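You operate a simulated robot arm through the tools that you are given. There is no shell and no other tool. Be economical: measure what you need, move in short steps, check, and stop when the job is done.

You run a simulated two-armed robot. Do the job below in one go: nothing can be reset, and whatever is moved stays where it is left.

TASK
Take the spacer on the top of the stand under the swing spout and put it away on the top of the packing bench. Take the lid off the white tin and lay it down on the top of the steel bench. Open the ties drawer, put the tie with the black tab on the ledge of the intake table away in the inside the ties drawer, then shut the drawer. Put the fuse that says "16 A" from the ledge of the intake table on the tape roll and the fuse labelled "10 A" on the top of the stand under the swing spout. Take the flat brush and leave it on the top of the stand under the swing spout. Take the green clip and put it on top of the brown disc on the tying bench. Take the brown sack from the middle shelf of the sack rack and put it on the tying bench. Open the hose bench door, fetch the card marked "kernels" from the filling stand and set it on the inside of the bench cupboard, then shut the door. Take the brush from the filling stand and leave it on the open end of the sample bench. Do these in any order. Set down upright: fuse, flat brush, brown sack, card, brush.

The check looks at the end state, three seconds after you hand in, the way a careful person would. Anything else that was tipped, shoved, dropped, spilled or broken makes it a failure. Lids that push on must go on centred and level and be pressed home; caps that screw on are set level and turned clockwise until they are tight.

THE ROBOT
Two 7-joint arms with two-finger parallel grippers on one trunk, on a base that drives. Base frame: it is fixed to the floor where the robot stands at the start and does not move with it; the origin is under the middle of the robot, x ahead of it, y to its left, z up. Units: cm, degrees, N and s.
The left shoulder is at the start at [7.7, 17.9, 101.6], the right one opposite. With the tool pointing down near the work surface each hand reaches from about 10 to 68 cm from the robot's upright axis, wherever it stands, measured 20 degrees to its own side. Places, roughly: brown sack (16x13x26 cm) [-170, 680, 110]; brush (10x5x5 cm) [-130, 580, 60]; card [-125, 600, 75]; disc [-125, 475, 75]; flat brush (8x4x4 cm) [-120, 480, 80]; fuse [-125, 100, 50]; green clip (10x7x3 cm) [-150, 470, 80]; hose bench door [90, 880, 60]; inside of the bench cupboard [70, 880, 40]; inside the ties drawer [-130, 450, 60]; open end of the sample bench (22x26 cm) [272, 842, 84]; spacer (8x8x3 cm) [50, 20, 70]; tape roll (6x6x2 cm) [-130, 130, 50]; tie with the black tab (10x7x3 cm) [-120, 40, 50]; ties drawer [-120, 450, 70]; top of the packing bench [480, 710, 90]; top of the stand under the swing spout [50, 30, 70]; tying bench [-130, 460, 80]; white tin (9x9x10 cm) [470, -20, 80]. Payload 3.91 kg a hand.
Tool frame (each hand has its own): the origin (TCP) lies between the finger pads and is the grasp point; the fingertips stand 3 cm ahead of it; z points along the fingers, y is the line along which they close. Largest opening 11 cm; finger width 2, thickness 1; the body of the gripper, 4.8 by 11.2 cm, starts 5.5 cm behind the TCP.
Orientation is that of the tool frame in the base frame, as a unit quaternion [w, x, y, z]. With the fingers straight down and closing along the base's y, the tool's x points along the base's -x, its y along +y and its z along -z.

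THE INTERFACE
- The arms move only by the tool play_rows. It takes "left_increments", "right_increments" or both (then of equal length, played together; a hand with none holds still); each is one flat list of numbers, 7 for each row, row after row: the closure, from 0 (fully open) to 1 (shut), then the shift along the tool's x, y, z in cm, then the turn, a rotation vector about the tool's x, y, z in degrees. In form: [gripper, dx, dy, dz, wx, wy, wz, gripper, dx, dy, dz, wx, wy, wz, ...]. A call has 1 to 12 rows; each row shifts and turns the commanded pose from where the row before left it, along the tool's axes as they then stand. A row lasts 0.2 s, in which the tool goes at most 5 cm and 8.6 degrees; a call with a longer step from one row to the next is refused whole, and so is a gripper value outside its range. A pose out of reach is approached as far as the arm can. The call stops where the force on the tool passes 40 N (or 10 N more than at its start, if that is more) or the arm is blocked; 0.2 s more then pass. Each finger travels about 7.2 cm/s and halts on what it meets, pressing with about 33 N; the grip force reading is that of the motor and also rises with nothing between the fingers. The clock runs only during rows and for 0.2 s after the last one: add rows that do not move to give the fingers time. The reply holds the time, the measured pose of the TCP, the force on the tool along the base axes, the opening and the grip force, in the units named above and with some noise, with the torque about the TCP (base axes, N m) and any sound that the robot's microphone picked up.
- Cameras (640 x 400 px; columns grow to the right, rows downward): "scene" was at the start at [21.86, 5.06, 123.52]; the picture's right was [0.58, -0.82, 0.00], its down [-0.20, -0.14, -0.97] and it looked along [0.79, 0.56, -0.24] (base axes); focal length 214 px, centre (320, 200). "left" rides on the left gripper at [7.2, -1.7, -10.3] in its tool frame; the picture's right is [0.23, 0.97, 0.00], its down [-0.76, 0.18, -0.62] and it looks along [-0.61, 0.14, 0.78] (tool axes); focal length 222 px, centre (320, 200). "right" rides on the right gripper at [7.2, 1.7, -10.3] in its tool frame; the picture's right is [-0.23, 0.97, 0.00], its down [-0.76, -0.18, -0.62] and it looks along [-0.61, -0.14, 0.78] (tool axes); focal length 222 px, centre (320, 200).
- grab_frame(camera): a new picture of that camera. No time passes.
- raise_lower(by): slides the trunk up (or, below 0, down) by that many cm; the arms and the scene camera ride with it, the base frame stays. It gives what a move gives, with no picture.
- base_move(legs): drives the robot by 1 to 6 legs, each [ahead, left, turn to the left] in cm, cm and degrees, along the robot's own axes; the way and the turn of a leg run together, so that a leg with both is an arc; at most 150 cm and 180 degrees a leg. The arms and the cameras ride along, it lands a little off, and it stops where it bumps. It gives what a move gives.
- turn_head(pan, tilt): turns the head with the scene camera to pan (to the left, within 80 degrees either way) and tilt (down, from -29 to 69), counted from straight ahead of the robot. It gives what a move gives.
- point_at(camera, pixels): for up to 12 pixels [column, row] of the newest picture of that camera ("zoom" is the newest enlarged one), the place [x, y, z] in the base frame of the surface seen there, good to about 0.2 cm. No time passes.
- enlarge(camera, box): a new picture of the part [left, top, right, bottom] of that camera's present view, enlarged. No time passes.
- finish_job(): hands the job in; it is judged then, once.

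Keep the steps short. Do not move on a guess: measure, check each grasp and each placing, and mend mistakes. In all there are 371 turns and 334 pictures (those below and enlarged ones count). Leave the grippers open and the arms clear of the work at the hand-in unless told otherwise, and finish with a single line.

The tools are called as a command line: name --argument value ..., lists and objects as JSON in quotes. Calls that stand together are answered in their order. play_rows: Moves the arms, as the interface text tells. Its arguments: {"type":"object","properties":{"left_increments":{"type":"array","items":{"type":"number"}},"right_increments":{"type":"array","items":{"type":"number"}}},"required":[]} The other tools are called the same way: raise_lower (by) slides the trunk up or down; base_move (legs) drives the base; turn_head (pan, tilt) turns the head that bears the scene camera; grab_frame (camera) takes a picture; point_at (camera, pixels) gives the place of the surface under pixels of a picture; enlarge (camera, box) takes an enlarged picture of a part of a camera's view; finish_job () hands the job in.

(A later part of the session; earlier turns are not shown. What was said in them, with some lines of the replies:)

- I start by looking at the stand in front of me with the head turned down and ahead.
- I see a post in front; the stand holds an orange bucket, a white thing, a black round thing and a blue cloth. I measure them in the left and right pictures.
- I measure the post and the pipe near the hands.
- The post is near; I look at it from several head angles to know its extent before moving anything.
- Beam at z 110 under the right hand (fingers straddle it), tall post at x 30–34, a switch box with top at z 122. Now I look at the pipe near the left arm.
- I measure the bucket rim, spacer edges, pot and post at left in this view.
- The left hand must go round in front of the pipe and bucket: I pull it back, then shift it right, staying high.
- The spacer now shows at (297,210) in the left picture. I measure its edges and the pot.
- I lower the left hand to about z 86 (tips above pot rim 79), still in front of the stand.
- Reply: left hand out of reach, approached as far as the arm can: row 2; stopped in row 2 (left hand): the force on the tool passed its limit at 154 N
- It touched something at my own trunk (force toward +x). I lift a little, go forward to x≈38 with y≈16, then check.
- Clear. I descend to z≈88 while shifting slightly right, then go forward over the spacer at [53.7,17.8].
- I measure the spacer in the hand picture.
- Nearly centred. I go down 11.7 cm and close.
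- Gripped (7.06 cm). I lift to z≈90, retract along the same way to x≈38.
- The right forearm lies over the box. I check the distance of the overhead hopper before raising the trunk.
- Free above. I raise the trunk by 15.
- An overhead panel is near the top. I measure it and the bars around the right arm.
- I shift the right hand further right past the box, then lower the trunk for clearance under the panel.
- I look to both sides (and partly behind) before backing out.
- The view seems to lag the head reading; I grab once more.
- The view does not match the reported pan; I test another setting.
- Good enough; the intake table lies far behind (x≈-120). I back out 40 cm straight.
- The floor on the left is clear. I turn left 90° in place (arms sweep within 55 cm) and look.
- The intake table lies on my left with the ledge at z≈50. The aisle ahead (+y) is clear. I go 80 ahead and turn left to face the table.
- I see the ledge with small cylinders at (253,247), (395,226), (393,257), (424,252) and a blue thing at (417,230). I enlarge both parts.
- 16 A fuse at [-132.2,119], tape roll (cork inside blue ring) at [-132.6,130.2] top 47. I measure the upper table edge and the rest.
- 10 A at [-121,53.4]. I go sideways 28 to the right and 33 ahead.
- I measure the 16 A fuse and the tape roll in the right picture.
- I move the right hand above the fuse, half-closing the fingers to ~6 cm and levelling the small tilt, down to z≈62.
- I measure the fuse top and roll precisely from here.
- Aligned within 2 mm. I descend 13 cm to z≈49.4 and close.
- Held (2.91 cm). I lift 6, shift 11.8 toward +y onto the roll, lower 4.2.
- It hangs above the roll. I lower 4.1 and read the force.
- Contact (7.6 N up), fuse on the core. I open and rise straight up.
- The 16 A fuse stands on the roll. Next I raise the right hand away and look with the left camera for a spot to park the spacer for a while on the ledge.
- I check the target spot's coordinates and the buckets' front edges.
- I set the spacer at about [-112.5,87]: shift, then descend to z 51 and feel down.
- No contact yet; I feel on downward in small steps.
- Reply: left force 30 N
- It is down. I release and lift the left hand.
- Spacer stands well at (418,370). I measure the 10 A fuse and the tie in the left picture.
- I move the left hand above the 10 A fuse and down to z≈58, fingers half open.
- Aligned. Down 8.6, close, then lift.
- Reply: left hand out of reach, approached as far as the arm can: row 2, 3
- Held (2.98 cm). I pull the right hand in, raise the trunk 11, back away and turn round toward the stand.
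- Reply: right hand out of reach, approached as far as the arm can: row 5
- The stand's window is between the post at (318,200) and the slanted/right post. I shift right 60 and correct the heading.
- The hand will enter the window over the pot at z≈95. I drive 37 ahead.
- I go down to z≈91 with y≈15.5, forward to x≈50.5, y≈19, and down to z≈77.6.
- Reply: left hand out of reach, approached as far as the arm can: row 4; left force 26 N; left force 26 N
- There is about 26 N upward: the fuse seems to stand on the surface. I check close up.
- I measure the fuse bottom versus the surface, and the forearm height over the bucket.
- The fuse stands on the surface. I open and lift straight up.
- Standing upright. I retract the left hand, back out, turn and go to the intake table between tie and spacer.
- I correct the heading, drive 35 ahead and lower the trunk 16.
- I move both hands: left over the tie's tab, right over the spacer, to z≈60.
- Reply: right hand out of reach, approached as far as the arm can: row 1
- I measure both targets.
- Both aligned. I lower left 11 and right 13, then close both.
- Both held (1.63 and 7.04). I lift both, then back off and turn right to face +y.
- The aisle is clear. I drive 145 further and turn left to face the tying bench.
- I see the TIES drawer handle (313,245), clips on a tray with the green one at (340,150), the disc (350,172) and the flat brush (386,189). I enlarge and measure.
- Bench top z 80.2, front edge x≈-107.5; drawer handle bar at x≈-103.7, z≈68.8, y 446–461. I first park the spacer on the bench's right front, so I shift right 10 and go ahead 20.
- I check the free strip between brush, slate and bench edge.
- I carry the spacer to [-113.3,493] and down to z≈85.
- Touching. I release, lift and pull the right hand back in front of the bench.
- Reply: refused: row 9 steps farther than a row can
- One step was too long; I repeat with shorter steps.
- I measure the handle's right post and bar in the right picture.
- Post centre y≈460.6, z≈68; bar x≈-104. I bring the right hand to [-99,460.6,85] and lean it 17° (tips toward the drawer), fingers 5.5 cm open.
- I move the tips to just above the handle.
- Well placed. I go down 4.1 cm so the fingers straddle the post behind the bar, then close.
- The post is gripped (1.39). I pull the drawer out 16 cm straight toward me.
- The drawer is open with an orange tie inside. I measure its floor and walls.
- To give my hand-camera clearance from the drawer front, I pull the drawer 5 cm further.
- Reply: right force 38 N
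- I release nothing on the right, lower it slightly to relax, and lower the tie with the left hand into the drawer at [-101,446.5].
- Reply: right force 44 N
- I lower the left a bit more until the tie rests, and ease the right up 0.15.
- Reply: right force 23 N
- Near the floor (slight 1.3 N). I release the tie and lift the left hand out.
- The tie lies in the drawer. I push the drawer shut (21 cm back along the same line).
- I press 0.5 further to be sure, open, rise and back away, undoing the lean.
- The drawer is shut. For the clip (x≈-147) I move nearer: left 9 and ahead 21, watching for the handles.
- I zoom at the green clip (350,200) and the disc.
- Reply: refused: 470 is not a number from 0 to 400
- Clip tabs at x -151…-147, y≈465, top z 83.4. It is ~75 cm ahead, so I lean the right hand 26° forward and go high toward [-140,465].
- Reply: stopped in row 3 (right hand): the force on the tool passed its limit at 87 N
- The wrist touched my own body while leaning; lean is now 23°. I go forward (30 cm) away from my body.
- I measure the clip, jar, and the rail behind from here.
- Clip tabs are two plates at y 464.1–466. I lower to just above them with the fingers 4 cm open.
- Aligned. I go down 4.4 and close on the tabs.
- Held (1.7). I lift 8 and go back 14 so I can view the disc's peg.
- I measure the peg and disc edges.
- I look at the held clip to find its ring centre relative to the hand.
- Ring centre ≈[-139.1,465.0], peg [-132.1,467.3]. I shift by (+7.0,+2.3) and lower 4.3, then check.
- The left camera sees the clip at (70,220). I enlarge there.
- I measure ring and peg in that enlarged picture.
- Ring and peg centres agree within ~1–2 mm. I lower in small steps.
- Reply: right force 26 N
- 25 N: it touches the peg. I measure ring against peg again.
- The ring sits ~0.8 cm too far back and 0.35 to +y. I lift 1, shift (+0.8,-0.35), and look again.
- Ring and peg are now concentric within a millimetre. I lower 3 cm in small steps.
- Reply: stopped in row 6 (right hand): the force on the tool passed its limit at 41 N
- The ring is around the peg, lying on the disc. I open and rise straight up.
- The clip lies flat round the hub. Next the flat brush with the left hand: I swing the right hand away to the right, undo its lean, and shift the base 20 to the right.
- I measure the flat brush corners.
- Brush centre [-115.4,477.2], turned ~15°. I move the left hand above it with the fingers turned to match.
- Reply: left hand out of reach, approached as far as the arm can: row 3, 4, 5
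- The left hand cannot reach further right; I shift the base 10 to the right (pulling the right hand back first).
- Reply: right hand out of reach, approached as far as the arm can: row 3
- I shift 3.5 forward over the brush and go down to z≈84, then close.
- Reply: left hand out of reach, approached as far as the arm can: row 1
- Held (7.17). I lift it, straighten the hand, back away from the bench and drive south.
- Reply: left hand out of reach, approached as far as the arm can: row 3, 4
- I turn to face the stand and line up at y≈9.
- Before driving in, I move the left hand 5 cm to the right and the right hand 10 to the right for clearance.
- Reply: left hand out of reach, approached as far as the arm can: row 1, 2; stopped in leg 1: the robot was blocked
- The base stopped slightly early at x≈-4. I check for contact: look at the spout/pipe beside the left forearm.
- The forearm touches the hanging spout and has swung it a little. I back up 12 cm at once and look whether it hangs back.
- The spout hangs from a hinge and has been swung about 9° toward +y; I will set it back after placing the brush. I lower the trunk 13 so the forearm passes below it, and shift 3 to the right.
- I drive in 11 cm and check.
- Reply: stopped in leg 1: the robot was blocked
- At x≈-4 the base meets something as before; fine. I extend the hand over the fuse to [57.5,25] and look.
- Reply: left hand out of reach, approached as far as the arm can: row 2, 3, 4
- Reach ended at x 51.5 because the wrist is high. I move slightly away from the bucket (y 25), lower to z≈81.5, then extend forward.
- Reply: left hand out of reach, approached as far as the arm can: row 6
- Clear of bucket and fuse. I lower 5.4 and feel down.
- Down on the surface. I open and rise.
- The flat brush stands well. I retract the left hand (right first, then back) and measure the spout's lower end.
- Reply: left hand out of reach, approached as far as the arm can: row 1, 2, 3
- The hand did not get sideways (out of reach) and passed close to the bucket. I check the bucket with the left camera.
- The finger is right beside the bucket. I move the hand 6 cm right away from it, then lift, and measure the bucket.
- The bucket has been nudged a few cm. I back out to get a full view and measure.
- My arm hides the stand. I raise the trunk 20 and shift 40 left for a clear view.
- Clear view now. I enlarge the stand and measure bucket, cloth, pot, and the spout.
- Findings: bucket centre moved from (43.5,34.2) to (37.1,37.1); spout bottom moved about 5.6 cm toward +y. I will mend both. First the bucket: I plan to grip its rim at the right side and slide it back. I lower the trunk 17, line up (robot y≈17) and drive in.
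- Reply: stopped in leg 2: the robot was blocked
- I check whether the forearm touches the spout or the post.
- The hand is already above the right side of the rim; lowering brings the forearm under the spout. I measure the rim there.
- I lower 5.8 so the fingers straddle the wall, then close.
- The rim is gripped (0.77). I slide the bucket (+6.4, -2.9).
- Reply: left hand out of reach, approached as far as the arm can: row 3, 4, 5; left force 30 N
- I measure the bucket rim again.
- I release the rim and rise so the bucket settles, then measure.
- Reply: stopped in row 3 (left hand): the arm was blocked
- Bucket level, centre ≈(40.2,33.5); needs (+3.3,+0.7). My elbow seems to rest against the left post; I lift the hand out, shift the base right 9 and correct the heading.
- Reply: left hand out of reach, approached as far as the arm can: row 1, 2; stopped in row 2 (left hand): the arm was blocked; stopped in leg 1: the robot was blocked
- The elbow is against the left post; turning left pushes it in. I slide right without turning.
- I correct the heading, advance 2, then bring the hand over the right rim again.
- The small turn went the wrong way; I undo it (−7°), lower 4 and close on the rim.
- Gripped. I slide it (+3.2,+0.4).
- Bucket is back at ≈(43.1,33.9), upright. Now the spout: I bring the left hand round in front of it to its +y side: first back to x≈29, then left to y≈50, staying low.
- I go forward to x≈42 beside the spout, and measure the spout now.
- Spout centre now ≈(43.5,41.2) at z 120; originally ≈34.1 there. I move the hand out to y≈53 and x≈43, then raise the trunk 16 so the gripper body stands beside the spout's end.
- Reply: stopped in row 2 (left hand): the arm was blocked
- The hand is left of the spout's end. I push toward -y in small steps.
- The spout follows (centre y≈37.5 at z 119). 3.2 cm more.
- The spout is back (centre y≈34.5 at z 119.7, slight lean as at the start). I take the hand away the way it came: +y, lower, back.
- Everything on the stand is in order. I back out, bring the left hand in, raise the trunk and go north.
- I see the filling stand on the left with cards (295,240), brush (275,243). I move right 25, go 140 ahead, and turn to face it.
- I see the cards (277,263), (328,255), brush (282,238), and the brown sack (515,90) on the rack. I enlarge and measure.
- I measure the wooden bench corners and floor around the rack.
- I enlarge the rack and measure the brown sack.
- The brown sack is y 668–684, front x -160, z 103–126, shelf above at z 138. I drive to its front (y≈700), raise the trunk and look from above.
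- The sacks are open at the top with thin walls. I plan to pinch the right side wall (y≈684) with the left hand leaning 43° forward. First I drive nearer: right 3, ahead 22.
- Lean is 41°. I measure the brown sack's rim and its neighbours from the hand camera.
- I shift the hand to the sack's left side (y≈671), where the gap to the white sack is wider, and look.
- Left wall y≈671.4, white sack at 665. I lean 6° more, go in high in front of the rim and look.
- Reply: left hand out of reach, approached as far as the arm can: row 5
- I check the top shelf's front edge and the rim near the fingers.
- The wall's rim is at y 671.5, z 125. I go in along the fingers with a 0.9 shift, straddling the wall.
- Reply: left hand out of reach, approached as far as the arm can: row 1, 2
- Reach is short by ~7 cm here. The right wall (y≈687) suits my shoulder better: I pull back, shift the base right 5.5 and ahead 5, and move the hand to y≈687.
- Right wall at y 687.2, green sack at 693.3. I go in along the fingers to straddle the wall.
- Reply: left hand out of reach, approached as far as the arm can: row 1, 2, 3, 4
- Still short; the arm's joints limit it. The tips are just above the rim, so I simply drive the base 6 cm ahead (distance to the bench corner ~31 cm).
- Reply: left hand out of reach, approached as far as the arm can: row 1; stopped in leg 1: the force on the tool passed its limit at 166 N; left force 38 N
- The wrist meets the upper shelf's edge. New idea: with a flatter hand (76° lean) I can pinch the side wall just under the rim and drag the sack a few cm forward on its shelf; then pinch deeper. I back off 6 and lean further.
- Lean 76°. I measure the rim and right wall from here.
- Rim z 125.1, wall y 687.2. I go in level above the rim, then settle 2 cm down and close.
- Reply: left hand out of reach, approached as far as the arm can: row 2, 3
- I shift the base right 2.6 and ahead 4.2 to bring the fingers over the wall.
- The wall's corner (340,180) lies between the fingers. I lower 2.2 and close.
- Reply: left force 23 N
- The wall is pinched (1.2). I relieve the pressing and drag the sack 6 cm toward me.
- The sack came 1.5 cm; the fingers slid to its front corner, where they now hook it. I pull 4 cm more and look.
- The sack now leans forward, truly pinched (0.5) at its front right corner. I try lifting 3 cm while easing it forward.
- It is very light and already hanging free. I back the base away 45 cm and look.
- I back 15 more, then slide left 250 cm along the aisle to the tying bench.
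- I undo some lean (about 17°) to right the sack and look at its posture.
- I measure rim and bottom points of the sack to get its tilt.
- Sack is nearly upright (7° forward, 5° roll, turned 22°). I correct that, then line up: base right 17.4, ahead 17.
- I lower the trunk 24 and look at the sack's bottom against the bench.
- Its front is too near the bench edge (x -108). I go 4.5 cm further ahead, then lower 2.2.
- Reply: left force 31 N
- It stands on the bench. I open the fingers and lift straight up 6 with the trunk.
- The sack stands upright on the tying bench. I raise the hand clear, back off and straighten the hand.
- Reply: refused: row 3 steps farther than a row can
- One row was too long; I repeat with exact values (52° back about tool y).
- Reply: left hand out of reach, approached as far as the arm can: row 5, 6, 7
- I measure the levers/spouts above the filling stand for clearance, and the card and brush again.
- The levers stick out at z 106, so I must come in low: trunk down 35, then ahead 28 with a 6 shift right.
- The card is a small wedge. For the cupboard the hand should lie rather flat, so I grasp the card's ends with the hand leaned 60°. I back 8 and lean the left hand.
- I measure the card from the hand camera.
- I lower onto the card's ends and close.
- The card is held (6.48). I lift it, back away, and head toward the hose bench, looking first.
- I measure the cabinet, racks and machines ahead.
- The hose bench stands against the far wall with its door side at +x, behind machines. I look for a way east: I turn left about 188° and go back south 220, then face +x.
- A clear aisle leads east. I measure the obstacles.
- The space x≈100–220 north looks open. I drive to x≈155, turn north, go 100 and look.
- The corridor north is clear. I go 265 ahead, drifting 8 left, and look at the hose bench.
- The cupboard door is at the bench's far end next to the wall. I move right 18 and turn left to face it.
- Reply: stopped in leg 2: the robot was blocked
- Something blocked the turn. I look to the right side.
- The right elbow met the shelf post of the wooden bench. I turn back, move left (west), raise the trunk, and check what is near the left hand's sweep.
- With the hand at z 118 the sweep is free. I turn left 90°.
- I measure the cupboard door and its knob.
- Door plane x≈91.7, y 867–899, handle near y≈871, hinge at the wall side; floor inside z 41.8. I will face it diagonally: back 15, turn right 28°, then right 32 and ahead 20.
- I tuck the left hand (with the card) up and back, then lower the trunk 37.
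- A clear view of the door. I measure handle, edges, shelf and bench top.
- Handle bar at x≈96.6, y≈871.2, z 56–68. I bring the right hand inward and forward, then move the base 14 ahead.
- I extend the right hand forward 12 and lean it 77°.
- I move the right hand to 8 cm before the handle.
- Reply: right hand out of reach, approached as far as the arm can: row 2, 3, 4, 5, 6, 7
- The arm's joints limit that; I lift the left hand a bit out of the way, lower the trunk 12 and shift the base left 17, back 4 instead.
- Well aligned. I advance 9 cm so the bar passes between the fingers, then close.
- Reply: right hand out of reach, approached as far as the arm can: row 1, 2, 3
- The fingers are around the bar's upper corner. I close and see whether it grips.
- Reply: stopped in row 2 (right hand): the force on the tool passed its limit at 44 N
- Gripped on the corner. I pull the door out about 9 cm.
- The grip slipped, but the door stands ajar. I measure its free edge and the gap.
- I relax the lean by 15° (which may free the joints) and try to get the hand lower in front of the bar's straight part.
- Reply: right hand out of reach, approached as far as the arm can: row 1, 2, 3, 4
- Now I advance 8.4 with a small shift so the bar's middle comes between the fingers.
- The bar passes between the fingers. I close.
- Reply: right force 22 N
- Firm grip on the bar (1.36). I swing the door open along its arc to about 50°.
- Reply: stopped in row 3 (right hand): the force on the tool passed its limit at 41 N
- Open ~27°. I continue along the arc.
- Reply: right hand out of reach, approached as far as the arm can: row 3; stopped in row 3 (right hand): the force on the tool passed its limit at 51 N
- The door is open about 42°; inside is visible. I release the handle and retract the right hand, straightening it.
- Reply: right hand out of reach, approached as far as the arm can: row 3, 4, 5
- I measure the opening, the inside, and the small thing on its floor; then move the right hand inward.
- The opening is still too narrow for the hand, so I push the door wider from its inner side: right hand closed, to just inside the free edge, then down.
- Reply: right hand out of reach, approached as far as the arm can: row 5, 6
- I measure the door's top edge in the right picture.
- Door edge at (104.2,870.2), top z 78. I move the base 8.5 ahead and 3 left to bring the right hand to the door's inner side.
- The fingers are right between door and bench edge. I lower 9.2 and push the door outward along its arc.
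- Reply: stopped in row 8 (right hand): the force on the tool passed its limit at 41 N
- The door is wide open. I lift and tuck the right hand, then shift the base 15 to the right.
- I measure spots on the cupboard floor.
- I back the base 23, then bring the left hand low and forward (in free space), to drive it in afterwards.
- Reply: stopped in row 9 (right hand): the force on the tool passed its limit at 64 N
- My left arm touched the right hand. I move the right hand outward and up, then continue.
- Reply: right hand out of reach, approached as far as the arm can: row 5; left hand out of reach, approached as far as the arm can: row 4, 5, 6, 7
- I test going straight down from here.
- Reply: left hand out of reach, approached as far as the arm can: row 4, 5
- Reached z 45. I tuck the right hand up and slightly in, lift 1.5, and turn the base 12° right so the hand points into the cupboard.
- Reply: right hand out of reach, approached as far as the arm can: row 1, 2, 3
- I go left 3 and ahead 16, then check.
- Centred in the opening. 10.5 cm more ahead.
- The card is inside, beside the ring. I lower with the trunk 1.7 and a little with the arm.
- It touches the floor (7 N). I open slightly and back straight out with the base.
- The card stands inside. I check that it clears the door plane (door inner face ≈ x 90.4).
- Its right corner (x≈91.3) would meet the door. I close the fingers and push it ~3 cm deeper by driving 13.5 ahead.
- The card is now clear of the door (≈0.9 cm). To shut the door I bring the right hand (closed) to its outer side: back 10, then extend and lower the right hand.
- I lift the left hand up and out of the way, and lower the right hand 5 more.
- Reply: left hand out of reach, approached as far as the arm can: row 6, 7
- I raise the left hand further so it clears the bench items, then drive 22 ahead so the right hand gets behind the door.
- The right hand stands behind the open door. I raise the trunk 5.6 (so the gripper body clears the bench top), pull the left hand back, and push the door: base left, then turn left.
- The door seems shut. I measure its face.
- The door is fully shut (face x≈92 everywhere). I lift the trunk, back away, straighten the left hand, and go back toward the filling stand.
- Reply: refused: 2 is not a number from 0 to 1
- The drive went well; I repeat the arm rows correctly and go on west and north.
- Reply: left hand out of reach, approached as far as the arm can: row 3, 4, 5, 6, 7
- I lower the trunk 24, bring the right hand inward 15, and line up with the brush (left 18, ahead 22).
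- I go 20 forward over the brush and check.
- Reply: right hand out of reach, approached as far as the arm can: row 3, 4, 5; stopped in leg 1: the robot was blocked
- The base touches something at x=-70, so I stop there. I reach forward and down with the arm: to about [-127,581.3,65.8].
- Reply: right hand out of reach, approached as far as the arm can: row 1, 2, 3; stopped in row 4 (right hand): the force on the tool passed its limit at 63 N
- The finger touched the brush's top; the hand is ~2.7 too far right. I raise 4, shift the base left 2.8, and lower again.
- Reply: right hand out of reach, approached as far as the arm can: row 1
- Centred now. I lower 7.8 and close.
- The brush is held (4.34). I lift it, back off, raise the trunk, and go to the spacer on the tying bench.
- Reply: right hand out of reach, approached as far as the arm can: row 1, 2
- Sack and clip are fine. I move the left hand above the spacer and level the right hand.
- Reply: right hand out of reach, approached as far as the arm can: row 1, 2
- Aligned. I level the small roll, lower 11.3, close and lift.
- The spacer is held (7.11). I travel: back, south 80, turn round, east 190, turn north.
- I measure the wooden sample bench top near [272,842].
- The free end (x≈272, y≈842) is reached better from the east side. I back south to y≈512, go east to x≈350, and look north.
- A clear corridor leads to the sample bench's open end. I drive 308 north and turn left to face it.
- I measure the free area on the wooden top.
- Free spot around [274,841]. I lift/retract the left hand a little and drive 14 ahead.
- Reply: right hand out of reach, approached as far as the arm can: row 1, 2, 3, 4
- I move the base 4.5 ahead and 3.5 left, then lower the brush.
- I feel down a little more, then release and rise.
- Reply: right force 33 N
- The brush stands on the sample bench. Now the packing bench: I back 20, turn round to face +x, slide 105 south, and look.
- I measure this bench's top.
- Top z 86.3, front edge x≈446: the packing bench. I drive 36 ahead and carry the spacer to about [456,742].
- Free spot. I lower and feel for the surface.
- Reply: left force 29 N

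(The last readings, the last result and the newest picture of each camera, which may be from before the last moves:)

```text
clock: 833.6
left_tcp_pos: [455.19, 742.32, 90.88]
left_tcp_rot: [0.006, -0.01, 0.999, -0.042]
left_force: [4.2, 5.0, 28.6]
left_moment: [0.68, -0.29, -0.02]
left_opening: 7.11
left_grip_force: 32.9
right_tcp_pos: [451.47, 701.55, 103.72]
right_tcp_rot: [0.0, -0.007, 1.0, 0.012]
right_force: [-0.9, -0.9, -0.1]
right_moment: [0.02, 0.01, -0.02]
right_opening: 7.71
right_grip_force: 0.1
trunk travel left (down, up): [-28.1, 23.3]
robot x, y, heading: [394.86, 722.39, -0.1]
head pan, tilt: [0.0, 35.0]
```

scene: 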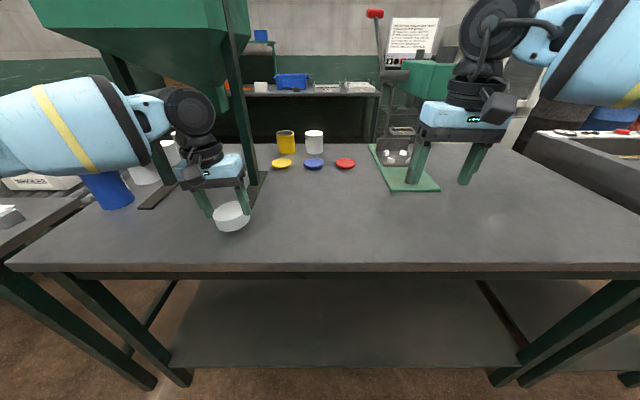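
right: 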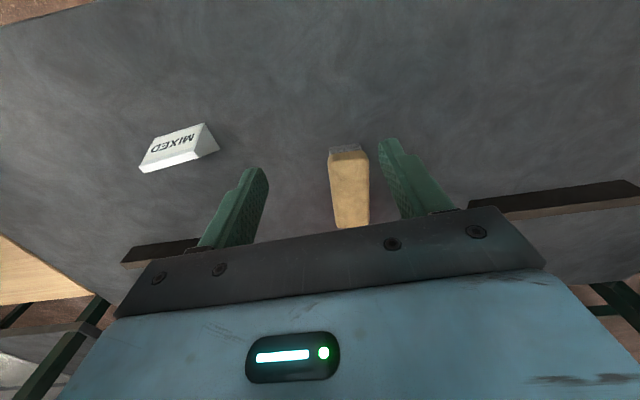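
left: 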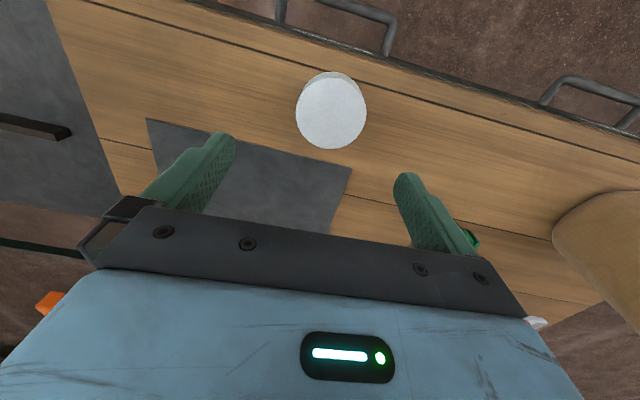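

Down. I release, rise, and check.

play_rows --left_increments '[0.4, 0, 0, -0.2, 0, 0, 0, 0, 0, 0, 0, 0, 0, 0, 0, 0, 0, 0, 0, 0, 0, 0, 0, 0, -3, 0, 0, 0, 0, 0, 0, -4.5, 0, 0, 0, 0, 0, 0, -4.5, 0, 0, 0, 0, 4, 1, -3, 0, 0, 0, 0, 4, 1, 0, 0, 0, 0, 0, 4, 1, 0, 0, 0, 0]'

enlarge --camera "scene" --box '[140, 120, 340, 260]'

```text
refused: row 7 steps farther than a row can; nothing moved
```

```text
2.86 times, centred on (240, 190) of scene
```

zoom: 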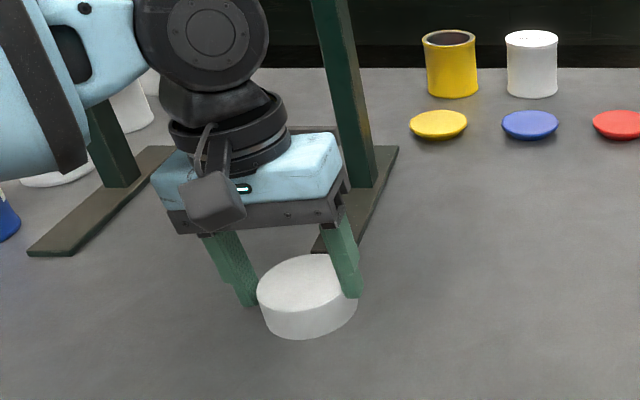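

play_rows --left_increments '[0.4, 0, 0, -0.2, 0, 0, 0, 0, 0, 0, 0, 0, 0, 0, 0, 0, 0, 0, 0, 0, 0, 0, 0, 0, -3, 0, 0, 0, 0, 0, 0, -4.5, 0, 0, 0, 0, 0, 0, -4.5, 0, 0, 0, 0, 4, 0, -2, 0, 0, 0, 0, 4, 1, 0, 0, 0, 0, 0, 4, 1, 0, 0, 0, 0]'

enlarge --camera "scene" --box '[140, 120, 340, 260]'

```text
clock: 835.6
left_tcp_pos: [442.59, 746.61, 102.66]
left_tcp_rot: [0.002, -0.009, 0.999, -0.042]
left_force: [-1.1, 0.0, 0.3]
left_moment: [-0.02, -0.02, -0.02]
left_opening: 11.0
left_grip_force: 0.0
left hand out of reach, approached as far as the arm can: row 6
right_tcp_pos: [451.43, 701.51, 103.55]
right_tcp_rot: [0.0, -0.007, 1.0, 0.012]
right_force: [0.2, 0.8, 0.7]
right_moment: [0.02, -0.02, -0.01]
right_opening: 7.73
right_grip_force: 0.1
trunk travel left (down, up): [-28.1, 23.3]
robot x, y, heading: [394.63, 722.69, 0.1]
head pan, tilt: [0.0, 35.0]
```

```text
2.86 times, centred on (240, 190) of scene
```

zoom: 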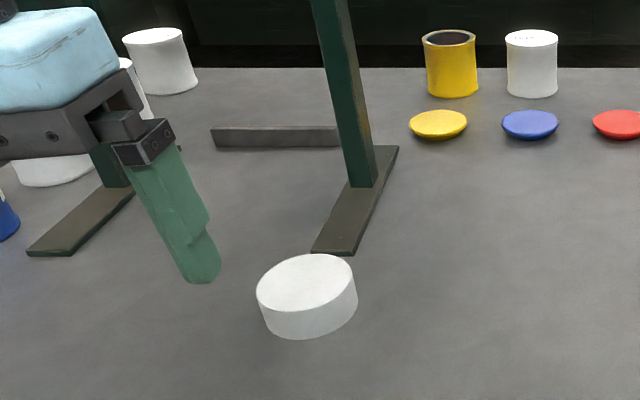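

The spacer lies on the packing bench. Last: the white tin near [470,-20]. I go back to the corridor, turn south and look ahead.

base_move --legs '[[-42, 0, 0], [0, 0, -90], [150, 0, 0], [50, 0, 0]]'

turn_head --pan 10 --tilt 10

grab_frame --camera "scene"

point_at --camera "scene" --pixels '[[320, 250], [250, 250], [400, 250], [320, 300], [200, 280], [450, 280], [320, 220], [260, 220], [380, 220], [150, 250], [500, 250], [320, 190]]'

```text
clock: 851.7
left_tcp_pos: [367.95, 472.52, 102.51]
left_tcp_rot: [-0.027, 0.715, 0.698, -0.031]
left_force: [-0.4, -0.3, -0.5]
left_moment: [0.03, 0.01, -0.01]
left_opening: 11.01
left_grip_force: 0.1
right_tcp_pos: [322.56, 465.67, 103.7]
right_tcp_rot: [0.008, 0.717, 0.697, 0.01]
right_force: [-0.4, 1.0, 0.9]
right_moment: [-0.02, 0.0, -0.02]
right_opening: 7.7
right_grip_force: 0.1
trunk travel left (down, up): [-28.1, 23.3]
robot x, y, heading: [346.35, 521.84, -92.4]
head pan, tilt: [0.0, 35.0]
```

```text
clock: 852.6
left_tcp_pos: [367.97, 472.54, 102.64]
left_tcp_rot: [-0.028, 0.715, 0.698, -0.03]
left_force: [-0.3, -0.4, -0.1]
left_moment: [0.01, -0.01, 0.01]
left_opening: 10.99
left_grip_force: 0.1
right_tcp_pos: [322.56, 465.74, 103.57]
right_tcp_rot: [0.008, 0.717, 0.697, 0.008]
right_force: [0.7, 0.1, -0.7]
right_moment: [0.02, 0.01, -0.01]
right_opening: 7.7
right_grip_force: 0.0
trunk travel left (down, up): [-28.1, 23.3]
robot x, y, heading: [345.97, 521.72, -92.2]
head pan, tilt: [10.0, 10.0]
```

```text
45 pictures are left
```

scene: 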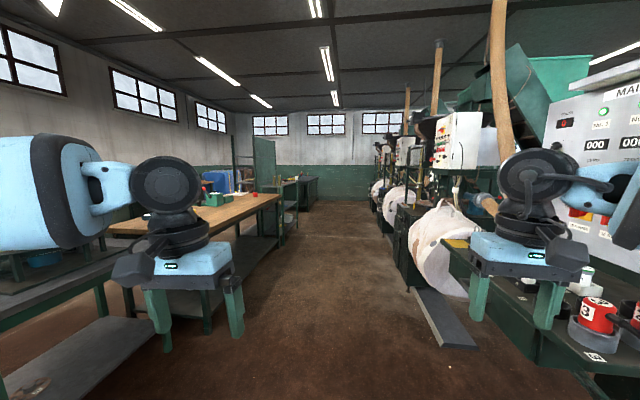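

```text
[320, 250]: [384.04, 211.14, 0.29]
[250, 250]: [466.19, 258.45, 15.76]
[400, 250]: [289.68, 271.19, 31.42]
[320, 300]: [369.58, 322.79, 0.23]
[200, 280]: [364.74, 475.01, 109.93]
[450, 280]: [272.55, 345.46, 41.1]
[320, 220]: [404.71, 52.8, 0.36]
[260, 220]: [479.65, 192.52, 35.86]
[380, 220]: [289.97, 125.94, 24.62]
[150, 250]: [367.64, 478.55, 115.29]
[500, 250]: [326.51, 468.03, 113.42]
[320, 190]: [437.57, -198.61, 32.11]
```

The aisle south is clear around x≈375. I shift left 25 and drive 450 south, then look left for the tin.

base_move --legs '[[0, 25, 2.2], [150, 0, 0], [150, 0, 0], [130, 0, 0]]'

turn_head --pan 35 --tilt 20

grab_frame --camera "scene"

```text
clock: 875.8
left_tcp_pos: [390.42, 36.81, 102.5]
left_tcp_rot: [-0.027, 0.707, 0.706, -0.031]
left_force: [-0.8, -0.5, 0.5]
left_moment: [-0.01, -0.02, 0.01]
left_opening: 11.01
left_grip_force: 0.1
right_tcp_pos: [345.16, 28.97, 103.74]
right_tcp_rot: [0.008, 0.708, 0.706, 0.01]
right_force: [0.4, -0.1, 0.3]
right_moment: [0.01, 0.04, -0.02]
right_opening: 7.7
right_grip_force: 0.2
trunk travel left (down, up): [-28.1, 23.3]
robot x, y, heading: [367.62, 85.77, -91.0]
head pan, tilt: [10.0, 10.0]
```

```text
clock: 876.7
left_tcp_pos: [390.42, 36.83, 102.59]
left_tcp_rot: [-0.027, 0.707, 0.706, -0.031]
left_force: [-0.7, -1.3, 0.3]
left_moment: [0.01, 0.03, -0.02]
left_opening: 10.99
left_grip_force: 0.1
right_tcp_pos: [345.23, 29.02, 103.7]
right_tcp_rot: [0.009, 0.709, 0.705, 0.009]
right_force: [0.7, 0.6, 0.1]
right_moment: [0.01, -0.01, 0.01]
right_opening: 7.73
right_grip_force: 0.1
trunk travel left (down, up): [-28.1, 23.3]
robot x, y, heading: [367.61, 85.86, -91.0]
head pan, tilt: [35.0, 20.0]
```

```text
44 pictures are left
```

scene: 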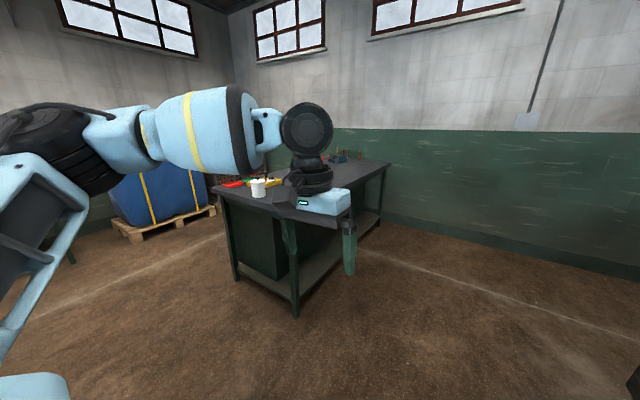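

I see the steel bench with the white tin at (258,187). I enlarge and measure.

enlarge --camera "scene" --box '[200, 150, 400, 260]'

point_at --camera "zoom" --pixels '[[185, 100], [185, 120], [185, 145], [240, 155], [60, 130], [290, 185], [570, 50], [225, 110], [130, 105], [200, 160], [430, 30]]'

```text
3.20 times, centred on (300, 205) of scene
```

zoom: 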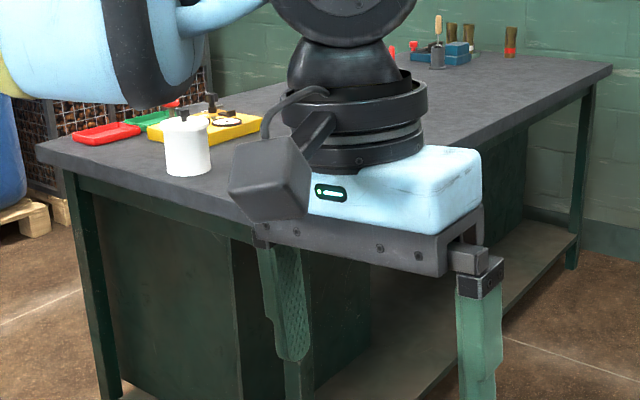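

```text
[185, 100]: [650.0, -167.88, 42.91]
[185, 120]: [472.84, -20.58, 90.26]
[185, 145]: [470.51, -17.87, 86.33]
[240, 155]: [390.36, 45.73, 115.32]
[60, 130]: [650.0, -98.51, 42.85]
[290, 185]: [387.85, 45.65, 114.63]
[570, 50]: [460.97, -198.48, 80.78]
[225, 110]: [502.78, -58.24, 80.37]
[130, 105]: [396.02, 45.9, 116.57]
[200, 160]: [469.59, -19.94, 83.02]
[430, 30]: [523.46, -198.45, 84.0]
```

The tin stands near [472.5,-21], bench top z 80.4. I drive 100 south and turn left to face the bench.

base_move --legs '[[100, 0, 0], [0, 0, 91], [22, 0, 0]]'

turn_head --pan 0 --tilt 35

grab_frame --camera "scene"

```text
clock: 887.2
left_tcp_pos: [435.19, 12.63, 102.59]
left_tcp_rot: [0.004, -0.035, 0.999, -0.041]
left_force: [0.7, 0.3, -0.1]
left_moment: [0.02, 0.0, -0.02]
left_opening: 11.01
left_grip_force: 0.0
right_tcp_pos: [446.3, -31.82, 103.59]
right_tcp_rot: [-0.001, -0.034, 0.999, 0.013]
right_force: [-0.3, -0.2, -0.3]
right_moment: [-0.01, 0.02, 0.0]
right_opening: 7.69
right_grip_force: 0.1
trunk travel left (down, up): [-28.1, 23.3]
robot x, y, heading: [388.23, -13.8, 3.1]
head pan, tilt: [35.0, 20.0]
```

```text
clock: 888.2
left_tcp_pos: [435.01, 12.49, 102.55]
left_tcp_rot: [0.004, -0.035, 0.999, -0.041]
left_force: [-0.2, 0.3, -0.3]
left_moment: [-0.01, 0.0, -0.02]
left_opening: 11.01
left_grip_force: 0.0
right_tcp_pos: [446.16, -31.95, 103.62]
right_tcp_rot: [-0.001, -0.034, 0.999, 0.012]
right_force: [0.5, -0.9, 0.4]
right_moment: [0.01, 0.0, 0.02]
right_opening: 7.72
right_grip_force: 0.0
trunk travel left (down, up): [-28.1, 23.3]
robot x, y, heading: [388.55, -13.89, 3.1]
head pan, tilt: [0.0, 35.0]
```

```text
42 pictures are left
```

scene: 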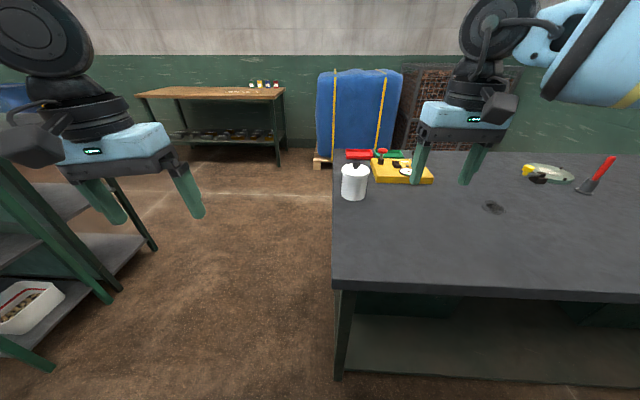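

I zoom at the tin and measure lid, knob and free area.

enlarge --camera "scene" --box '[320, 140, 420, 220]'

point_at --camera "zoom" --pixels '[[218, 165], [218, 180], [218, 195], [160, 185], [275, 185], [218, 240], [218, 300], [218, 340], [150, 165], [290, 220]]'

point_at --camera "scene" --pixels '[[400, 230], [450, 230], [360, 250], [440, 270], [380, 200], [440, 275], [340, 270], [380, 180]]'

```text
5.00 times, centred on (370, 180) of scene
```

zoom: 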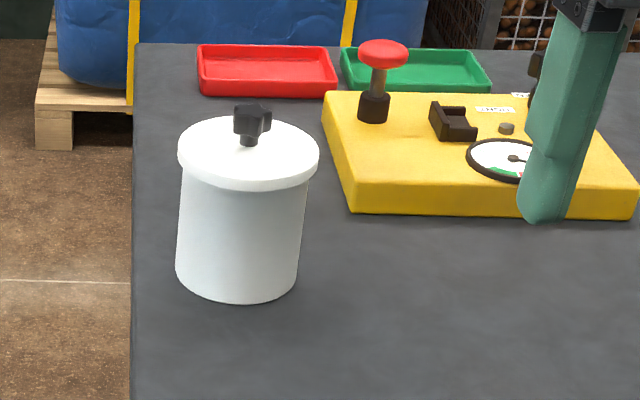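

```text
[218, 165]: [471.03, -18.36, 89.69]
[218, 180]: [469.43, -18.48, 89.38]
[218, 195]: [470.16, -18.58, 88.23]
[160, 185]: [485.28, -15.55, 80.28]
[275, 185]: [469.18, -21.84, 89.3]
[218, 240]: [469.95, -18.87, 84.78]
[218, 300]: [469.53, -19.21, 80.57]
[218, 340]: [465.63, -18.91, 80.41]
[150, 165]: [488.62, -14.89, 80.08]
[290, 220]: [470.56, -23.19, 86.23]
```

```text
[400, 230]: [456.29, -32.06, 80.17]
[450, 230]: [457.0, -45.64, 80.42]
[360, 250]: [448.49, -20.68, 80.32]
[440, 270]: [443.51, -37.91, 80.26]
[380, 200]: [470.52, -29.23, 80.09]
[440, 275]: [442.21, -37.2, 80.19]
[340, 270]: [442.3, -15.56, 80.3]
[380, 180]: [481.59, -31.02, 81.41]
```

The lid has a small knob on top. I shift the base (ahead 14, left 6, heading fix), then look down with the right hand's camera.

base_move --legs '[[14, 6, -3.1]]'

play_rows --right_increments '[0.4, -3, 1, 0, 0, 0, 0, 0.4, -3, 1, 0, 0, 0, 0]'

grab_frame --camera "right"

```text
clock: 889.5
left_tcp_pos: [450.15, 16.34, 102.56]
left_tcp_rot: [0.003, -0.009, 0.999, -0.041]
left_force: [-0.6, -0.5, 0.2]
left_moment: [-0.03, 0.04, -0.01]
left_opening: 10.98
left_grip_force: 0.0
right_tcp_pos: [459.0, -28.71, 103.58]
right_tcp_rot: [-0.001, -0.008, 1.0, 0.012]
right_force: [0.0, -0.5, 0.2]
right_moment: [0.01, -0.01, 0.03]
right_opening: 7.7
right_grip_force: 0.0
trunk travel left (down, up): [-28.1, 23.3]
robot x, y, heading: [401.99, -7.76, -0.1]
head pan, tilt: [0.0, 35.0]
```

```text
clock: 890.1
left_tcp_pos: [450.11, 16.23, 102.52]
left_tcp_rot: [0.003, -0.009, 0.999, -0.041]
left_force: [-0.2, 0.2, -0.1]
left_moment: [0.01, -0.03, 0.01]
left_opening: 11.0
left_grip_force: 0.0
right_tcp_pos: [460.62, -29.68, 103.16]
right_tcp_rot: [0.0, -0.007, 1.0, 0.011]
right_force: [0.2, 0.9, 0.2]
right_moment: [-0.01, -0.01, -0.02]
right_opening: 6.6
right_grip_force: 0.0
right hand out of reach, approached as far as the arm can: row 1, 2
trunk travel left (down, up): [-28.1, 23.3]
robot x, y, heading: [401.93, -7.51, -0.1]
head pan, tilt: [0.0, 35.0]
```

```text
40 pictures are left
```

right: 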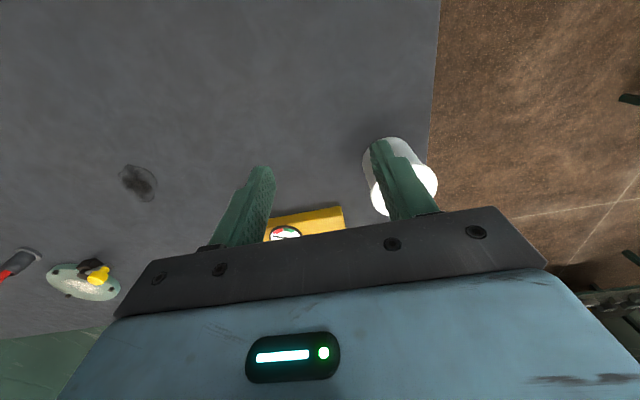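

I shift the base left 9.5 and ahead 4, then lean the right hand forward 25° to reach the knob.

base_move --legs '[[4, 9.5, 0]]'

play_rows --right_increments '[0.4, 0, 0, 0, 0, -8.5, 0, 0.4, 0, 0, 0, 0, -8.5, 0, 0.4, 0, 0, 0, 0, -8.5, 0, 0.4, -3, 0, 1.4, 0, 0, 0, 0.4, -3, 0, 1.4, 0, 0, 0]'

grab_frame --camera "right"

```text
clock: 891.6
left_tcp_pos: [454.11, 25.89, 102.64]
left_tcp_rot: [0.002, -0.011, 0.999, -0.042]
left_force: [-0.7, -0.3, 0.1]
left_moment: [-0.01, -0.02, 0.0]
left_opening: 11.0
left_grip_force: 0.0
right_tcp_pos: [464.66, -20.22, 103.13]
right_tcp_rot: [-0.001, -0.008, 1.0, 0.012]
right_force: [0.2, 0.7, 0.1]
right_moment: [0.01, 0.01, 0.01]
right_opening: 6.62
right_grip_force: 0.1
trunk travel left (down, up): [-28.1, 23.3]
robot x, y, heading: [406.29, 1.89, 0.1]
head pan, tilt: [0.0, 35.0]
```

```text
clock: 892.8
left_tcp_pos: [454.06, 25.7, 102.58]
left_tcp_rot: [0.001, -0.009, 0.999, -0.041]
left_force: [0.1, 0.7, -0.5]
left_moment: [0.0, 0.01, -0.01]
left_opening: 11.01
left_grip_force: 0.1
right_tcp_pos: [471.64, -20.15, 103.25]
right_tcp_rot: [0.221, -0.005, 0.975, 0.014]
right_force: [-0.5, -0.1, -0.1]
right_moment: [0.02, 0.0, -0.02]
right_opening: 6.6
right_grip_force: 0.0
trunk travel left (down, up): [-28.1, 23.3]
robot x, y, heading: [405.71, 2.25, 0.3]
head pan, tilt: [0.0, 35.0]
```

```text
39 pictures are left
```

right: 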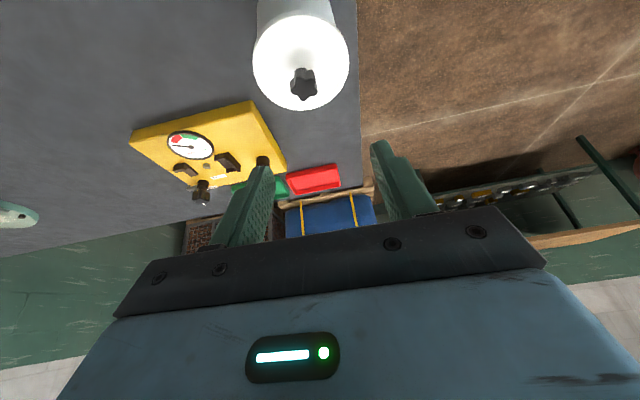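

The knob is a small black star knob at (305,85). I measure it and the lid.

enlarge --camera "right" --box '[230, 0, 390, 125]'

point_at --camera "zoom" --pixels '[[300, 340], [285, 330], [318, 335], [300, 300], [100, 250], [470, 250], [290, 80], [290, 420], [300, 375]]'

```text
3.20 times, centred on (310, 62) of right
```

zoom: 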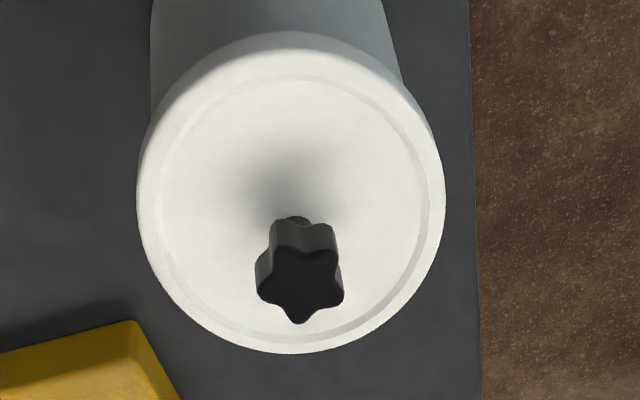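

```text
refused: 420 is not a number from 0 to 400
```

point_at --camera "zoom" --pixels '[[300, 290], [262, 290], [340, 290], [300, 318], [300, 230], [145, 200], [440, 200], [290, 40], [290, 350]]'

```text
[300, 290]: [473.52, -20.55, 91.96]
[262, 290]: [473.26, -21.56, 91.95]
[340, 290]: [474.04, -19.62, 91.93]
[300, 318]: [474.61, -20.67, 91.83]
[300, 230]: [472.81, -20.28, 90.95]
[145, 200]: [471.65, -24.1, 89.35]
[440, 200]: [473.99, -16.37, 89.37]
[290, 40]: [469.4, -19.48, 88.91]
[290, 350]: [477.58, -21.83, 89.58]
```

Knob centre (473.5,-20.5), top z 92. I lower the fingers around it and close.

play_rows --right_increments '[0.6, 1.22, -0.12, 3.17, 0, 0, 0, 0.6, 1.22, -0.12, 3.17, 0, 0, 0, 0.6, 1.22, -0.11, 3.1, 0, 0, 0, 1, 0, 0, 0, 0, 0, 0, 1, 0, 0, 0, 0, 0, 0]'

enlarge --camera "right" --box '[200, 60, 440, 240]'

```text
clock: 894.0
left_tcp_pos: [454.11, 25.82, 102.62]
left_tcp_rot: [0.002, -0.009, 0.999, -0.041]
left_force: [-0.3, 0.6, -0.5]
left_moment: [-0.02, -0.03, 0.02]
left_opening: 11.0
left_grip_force: 0.1
right_tcp_pos: [472.27, -20.45, 93.0]
right_tcp_rot: [0.221, -0.006, 0.975, 0.013]
right_force: [0.2, 0.3, -0.7]
right_moment: [0.01, 0.03, 0.02]
right_opening: 2.24
right_grip_force: 32.4
trunk travel left (down, up): [-28.1, 23.3]
robot x, y, heading: [406.02, 1.94, 0.1]
head pan, tilt: [0.0, 35.0]
heard: snap
```

```text
2.22 times, centred on (320, 150) of right
```

zoom: 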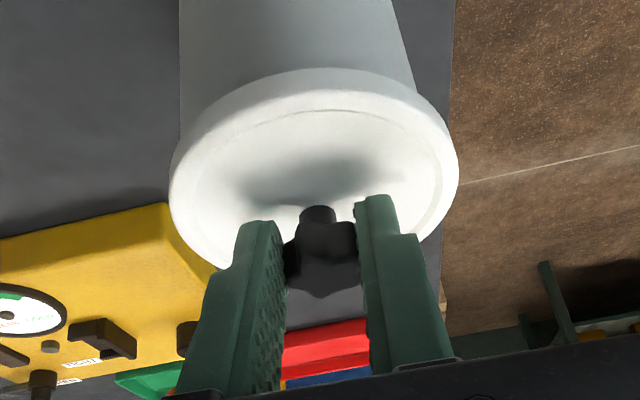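

A "snap" was heard on gripping: perhaps the lid loosened. I lift 1.5 cm slowly and watch the force.

play_rows --right_increments '[1, -0.22, 0, -0.45, 0, 0, 0, 1, -0.22, 0, -0.45, 0, 0, 0, 1, -0.22, 0, -0.45, 0, 0, 0]'

enlarge --camera "scene" --box '[280, 100, 420, 220]'

```text
clock: 894.8
left_tcp_pos: [454.1, 25.8, 102.58]
left_tcp_rot: [0.002, -0.009, 0.999, -0.041]
left_force: [-0.5, 0.1, -0.4]
left_moment: [-0.04, 0.04, -0.06]
left_opening: 10.99
left_grip_force: 0.0
right_tcp_pos: [472.29, -20.31, 94.51]
right_tcp_rot: [0.221, -0.004, 0.975, 0.013]
right_force: [0.0, 0.4, -0.2]
right_moment: [0.0, 0.0, -0.01]
right_opening: 2.23
right_grip_force: 32.9
trunk travel left (down, up): [-28.1, 23.3]
robot x, y, heading: [405.58, 1.87, 0.3]
head pan, tilt: [0.0, 35.0]
```

```text
3.33 times, centred on (350, 160) of scene
```

zoom: 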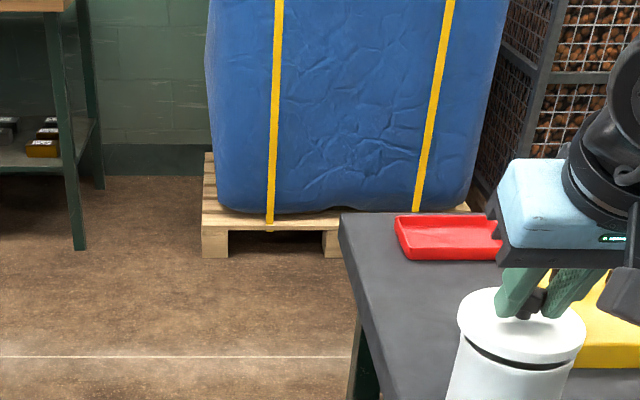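

The lid comes off freely. I lift it 6 more, carry it to the free area at about [457,-37], and lower it near the bench.

play_rows --right_increments '[1, -1.3, 0, -2.7, 0, 0, 0, 1, -1.3, 0, -2.7, 0, 0, 0, 1, 2.76, -3.34, -1.32, 0, 0, 0, 1, 2.76, -3.34, -1.32, 0, 0, 0, 1, 2.76, -3.34, -1.32, 0, 0, 0, 1, 2.76, -3.34, -1.32, 0, 0, 0, 1, 2.76, -3.34, -1.32, 0, 0, 0, 1, 2, 0, 4.2, 0, 0, 0, 1, 2, 0, 4.2, 0, 0, 0, 1, 1.6, 0, 3.4, 0, 0, 0]'

grab_frame --camera "scene"

```text
clock: 897.0
left_tcp_pos: [454.21, 25.74, 102.57]
left_tcp_rot: [0.002, -0.01, 0.999, -0.041]
left_force: [0.5, -0.4, 0.1]
left_moment: [0.01, -0.01, 0.01]
left_opening: 10.99
left_grip_force: 0.1
right_tcp_pos: [456.86, -36.98, 87.1]
right_tcp_rot: [0.221, -0.006, 0.975, 0.015]
right_force: [0.4, 0.3, 0.2]
right_moment: [0.03, -0.02, -0.03]
right_opening: 2.23
right_grip_force: 33.2
trunk travel left (down, up): [-28.1, 23.3]
robot x, y, heading: [405.9, 1.97, -0.0]
head pan, tilt: [0.0, 35.0]
```

```text
35 pictures are left
```

scene: 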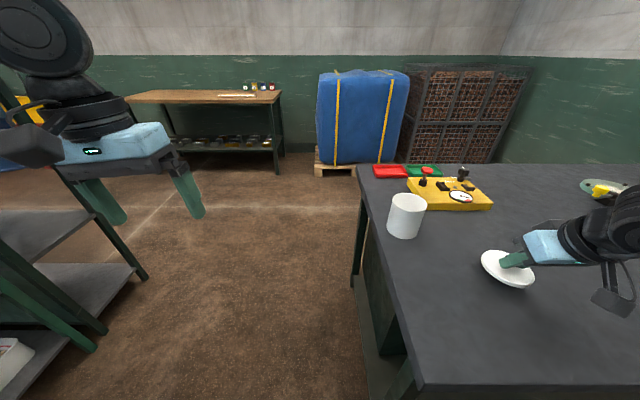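

I check the lid's tilt and height.

enlarge --camera "scene" --box '[440, 210, 600, 320]'

point_at --camera "zoom" --pixels '[[180, 185], [340, 290], [200, 240], [280, 290], [200, 170], [270, 190], [230, 300], [350, 250], [260, 310]]'

```text
3.64 times, centred on (520, 265) of scene
```

zoom: 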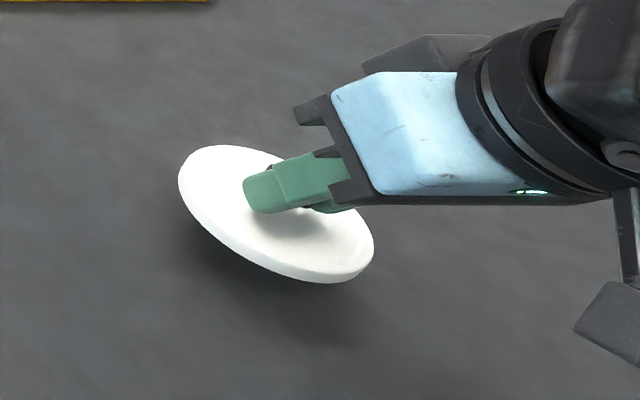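

```text
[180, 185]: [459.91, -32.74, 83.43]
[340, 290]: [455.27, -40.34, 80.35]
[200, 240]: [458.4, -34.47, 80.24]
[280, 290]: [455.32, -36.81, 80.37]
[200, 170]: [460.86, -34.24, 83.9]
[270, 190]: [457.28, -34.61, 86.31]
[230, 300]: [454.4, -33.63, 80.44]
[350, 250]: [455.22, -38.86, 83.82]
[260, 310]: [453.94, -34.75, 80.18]
```

The lid hangs level ~2 cm above. I lower in small steps until it touches.

play_rows --right_increments '[1, 0.5, 0, 1, 0, 0, 0, 1, 0.2, 0, 0.45, 0, 0, 0, 1, 0.15, 0, 0.3, 0, 0, 0, 1, 0, 0, 0, 0, 0, 0]'

```text
clock: 898.0
left_tcp_pos: [454.1, 25.83, 102.68]
left_tcp_rot: [0.003, -0.009, 0.999, -0.041]
left_force: [0.1, 0.1, 0.0]
left_moment: [-0.02, -0.02, -0.01]
left_opening: 10.98
left_grip_force: 0.1
right_tcp_pos: [457.05, -36.99, 85.25]
right_tcp_rot: [0.22, -0.004, 0.975, 0.014]
right_force: [-0.1, 0.5, -1.1]
right_moment: [0.02, -0.01, 0.04]
right_opening: 2.23
right_grip_force: 33.1
trunk travel left (down, up): [-28.1, 23.3]
robot x, y, heading: [406.04, 2.42, -0.0]
head pan, tilt: [0.0, 35.0]
```

play_rows --right_increments '[1, 0.15, 0, 0.3, 0, 0, 0, 1, 0.15, 0, 0.3, 0, 0, 0, 1, 0.15, 0, 0.3, 0, 0, 0, 1, 0, 0, 0, 0, 0, 0]'

enlarge --camera "scene" --box '[440, 210, 600, 320]'

```text
clock: 899.0
left_tcp_pos: [454.07, 25.8, 102.62]
left_tcp_rot: [0.003, -0.01, 0.999, -0.041]
left_force: [-1.6, 0.2, -0.6]
left_moment: [0.02, 0.0, -0.02]
left_opening: 11.01
left_grip_force: 0.1
right_tcp_pos: [457.14, -36.86, 84.3]
right_tcp_rot: [0.223, -0.006, 0.975, 0.013]
right_force: [0.1, -2.0, 7.7]
right_moment: [-0.39, 0.0, -0.02]
right_opening: 2.22
right_grip_force: 32.7
trunk travel left (down, up): [-28.1, 23.3]
robot x, y, heading: [406.15, 1.91, 0.3]
head pan, tilt: [0.0, 35.0]
```

```text
3.64 times, centred on (520, 265) of scene
```

zoom: 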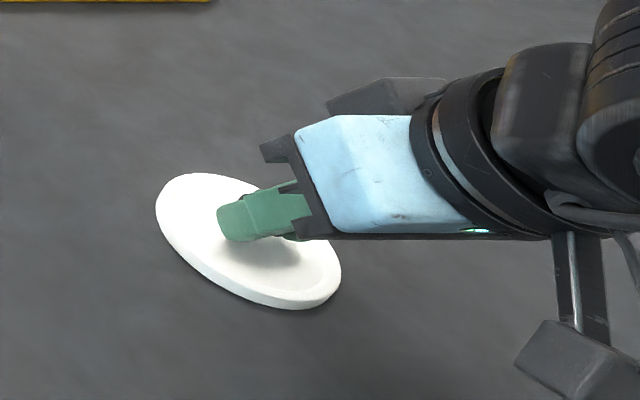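

It touches (7.7 N). I open, rise straight up and check the tin and lid.

play_rows --right_increments '[0.8, 0, 0, 0, 0, 0, 0, 0.6, 0, 0, 0, 0, 0, 0, 0.6, 0, 0, 0, 0, 0, 0, 0.6, -1.3, 0, -2.7, 0, 0, 0, 0.6, -1.9, 0, -4, 0, 0, 0, 0.6, -1.9, 0, -4, 0, 0, 0, 0.2, -1.9, 0, -4, 0, 0, 0]'

grab_frame --camera "scene"

enlarge --camera "scene" --box '[370, 150, 570, 320]'

```text
clock: 900.6
left_tcp_pos: [453.93, 25.84, 102.64]
left_tcp_rot: [0.003, -0.01, 0.999, -0.04]
left_force: [0.8, -0.3, -0.2]
left_moment: [-0.01, 0.01, -0.03]
left_opening: 11.04
left_grip_force: 0.0
right_tcp_pos: [456.88, -37.2, 100.51]
right_tcp_rot: [0.221, -0.006, 0.975, 0.014]
right_force: [-0.6, -0.1, 0.1]
right_moment: [0.02, 0.01, 0.03]
right_opening: 8.81
right_grip_force: 0.1
trunk travel left (down, up): [-28.1, 23.3]
robot x, y, heading: [405.82, 2.42, -0.1]
head pan, tilt: [0.0, 35.0]
```

```text
32 pictures are left
```

scene: 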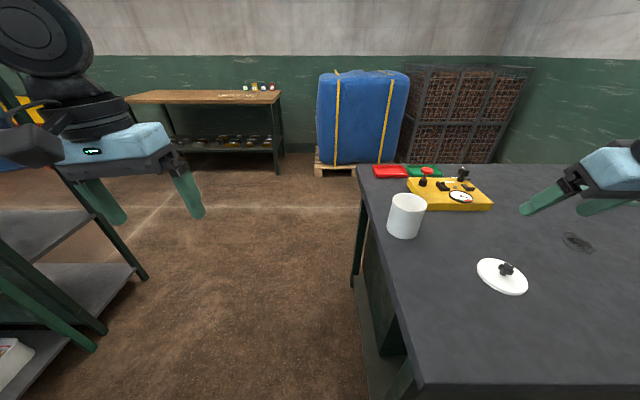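

```text
2.35 times, centred on (470, 235) of scene
```

zoom: 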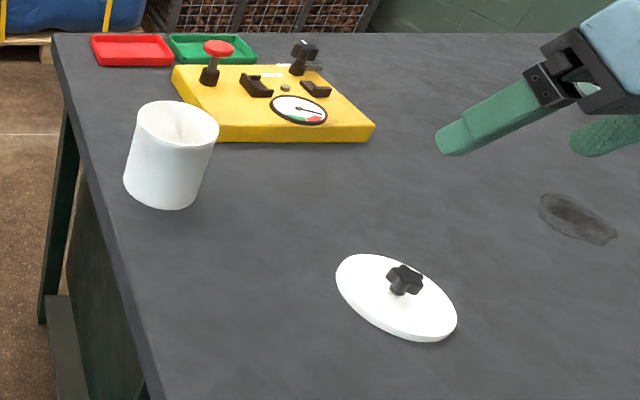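

The tin is open and the lid lies on the steel bench. I open both hands, move clear of the bench, then hand in.

play_rows --right_increments '[0, -1, 0, -2, 0, 0, 0, 0, 0, 0, 0, 0, 0, 0]' --left_increments '[0, 0, 0, -1, 0, 0, 0, 0, 0, 0, 0, 0, 0, 0]'

base_move --legs '[[-35, 0, 0]]'

finish_job

```text
clock: 901.2
left_tcp_pos: [454.14, 25.84, 103.59]
left_tcp_rot: [0.003, -0.01, 0.999, -0.04]
left_force: [-0.3, 0.6, 0.4]
left_moment: [0.0, -0.01, 0.01]
left_opening: 10.97
left_grip_force: 0.1
right_tcp_pos: [457.07, -37.34, 102.62]
right_tcp_rot: [0.221, -0.005, 0.975, 0.013]
right_force: [0.3, 1.0, -0.3]
right_moment: [0.01, 0.01, -0.01]
right_opening: 10.99
right_grip_force: 0.0
trunk travel left (down, up): [-28.1, 23.3]
robot x, y, heading: [405.95, 2.25, 0.0]
head pan, tilt: [0.0, 35.0]
```

```text
clock: 903.5
left_tcp_pos: [419.61, 25.72, 103.52]
left_tcp_rot: [0.003, -0.007, 0.999, -0.041]
left_force: [-0.2, 0.7, 0.1]
left_moment: [0.0, -0.01, 0.04]
left_opening: 11.04
left_grip_force: 0.1
right_tcp_pos: [422.26, -37.59, 102.73]
right_tcp_rot: [0.221, -0.002, 0.975, 0.013]
right_force: [-0.3, 0.1, 0.3]
right_moment: [-0.03, 0.0, 0.02]
right_opening: 11.02
right_grip_force: 0.1
trunk travel left (down, up): [-28.1, 23.3]
robot x, y, heading: [371.08, 1.99, -0.4]
head pan, tilt: [0.0, 35.0]
```

```text
The job is handed in.
```

All tasks are done and handed in; along the way I knocked the swing spout (about 9°) and its orange bucket (about 7 cm), and both are back close to where they were but not exactly.
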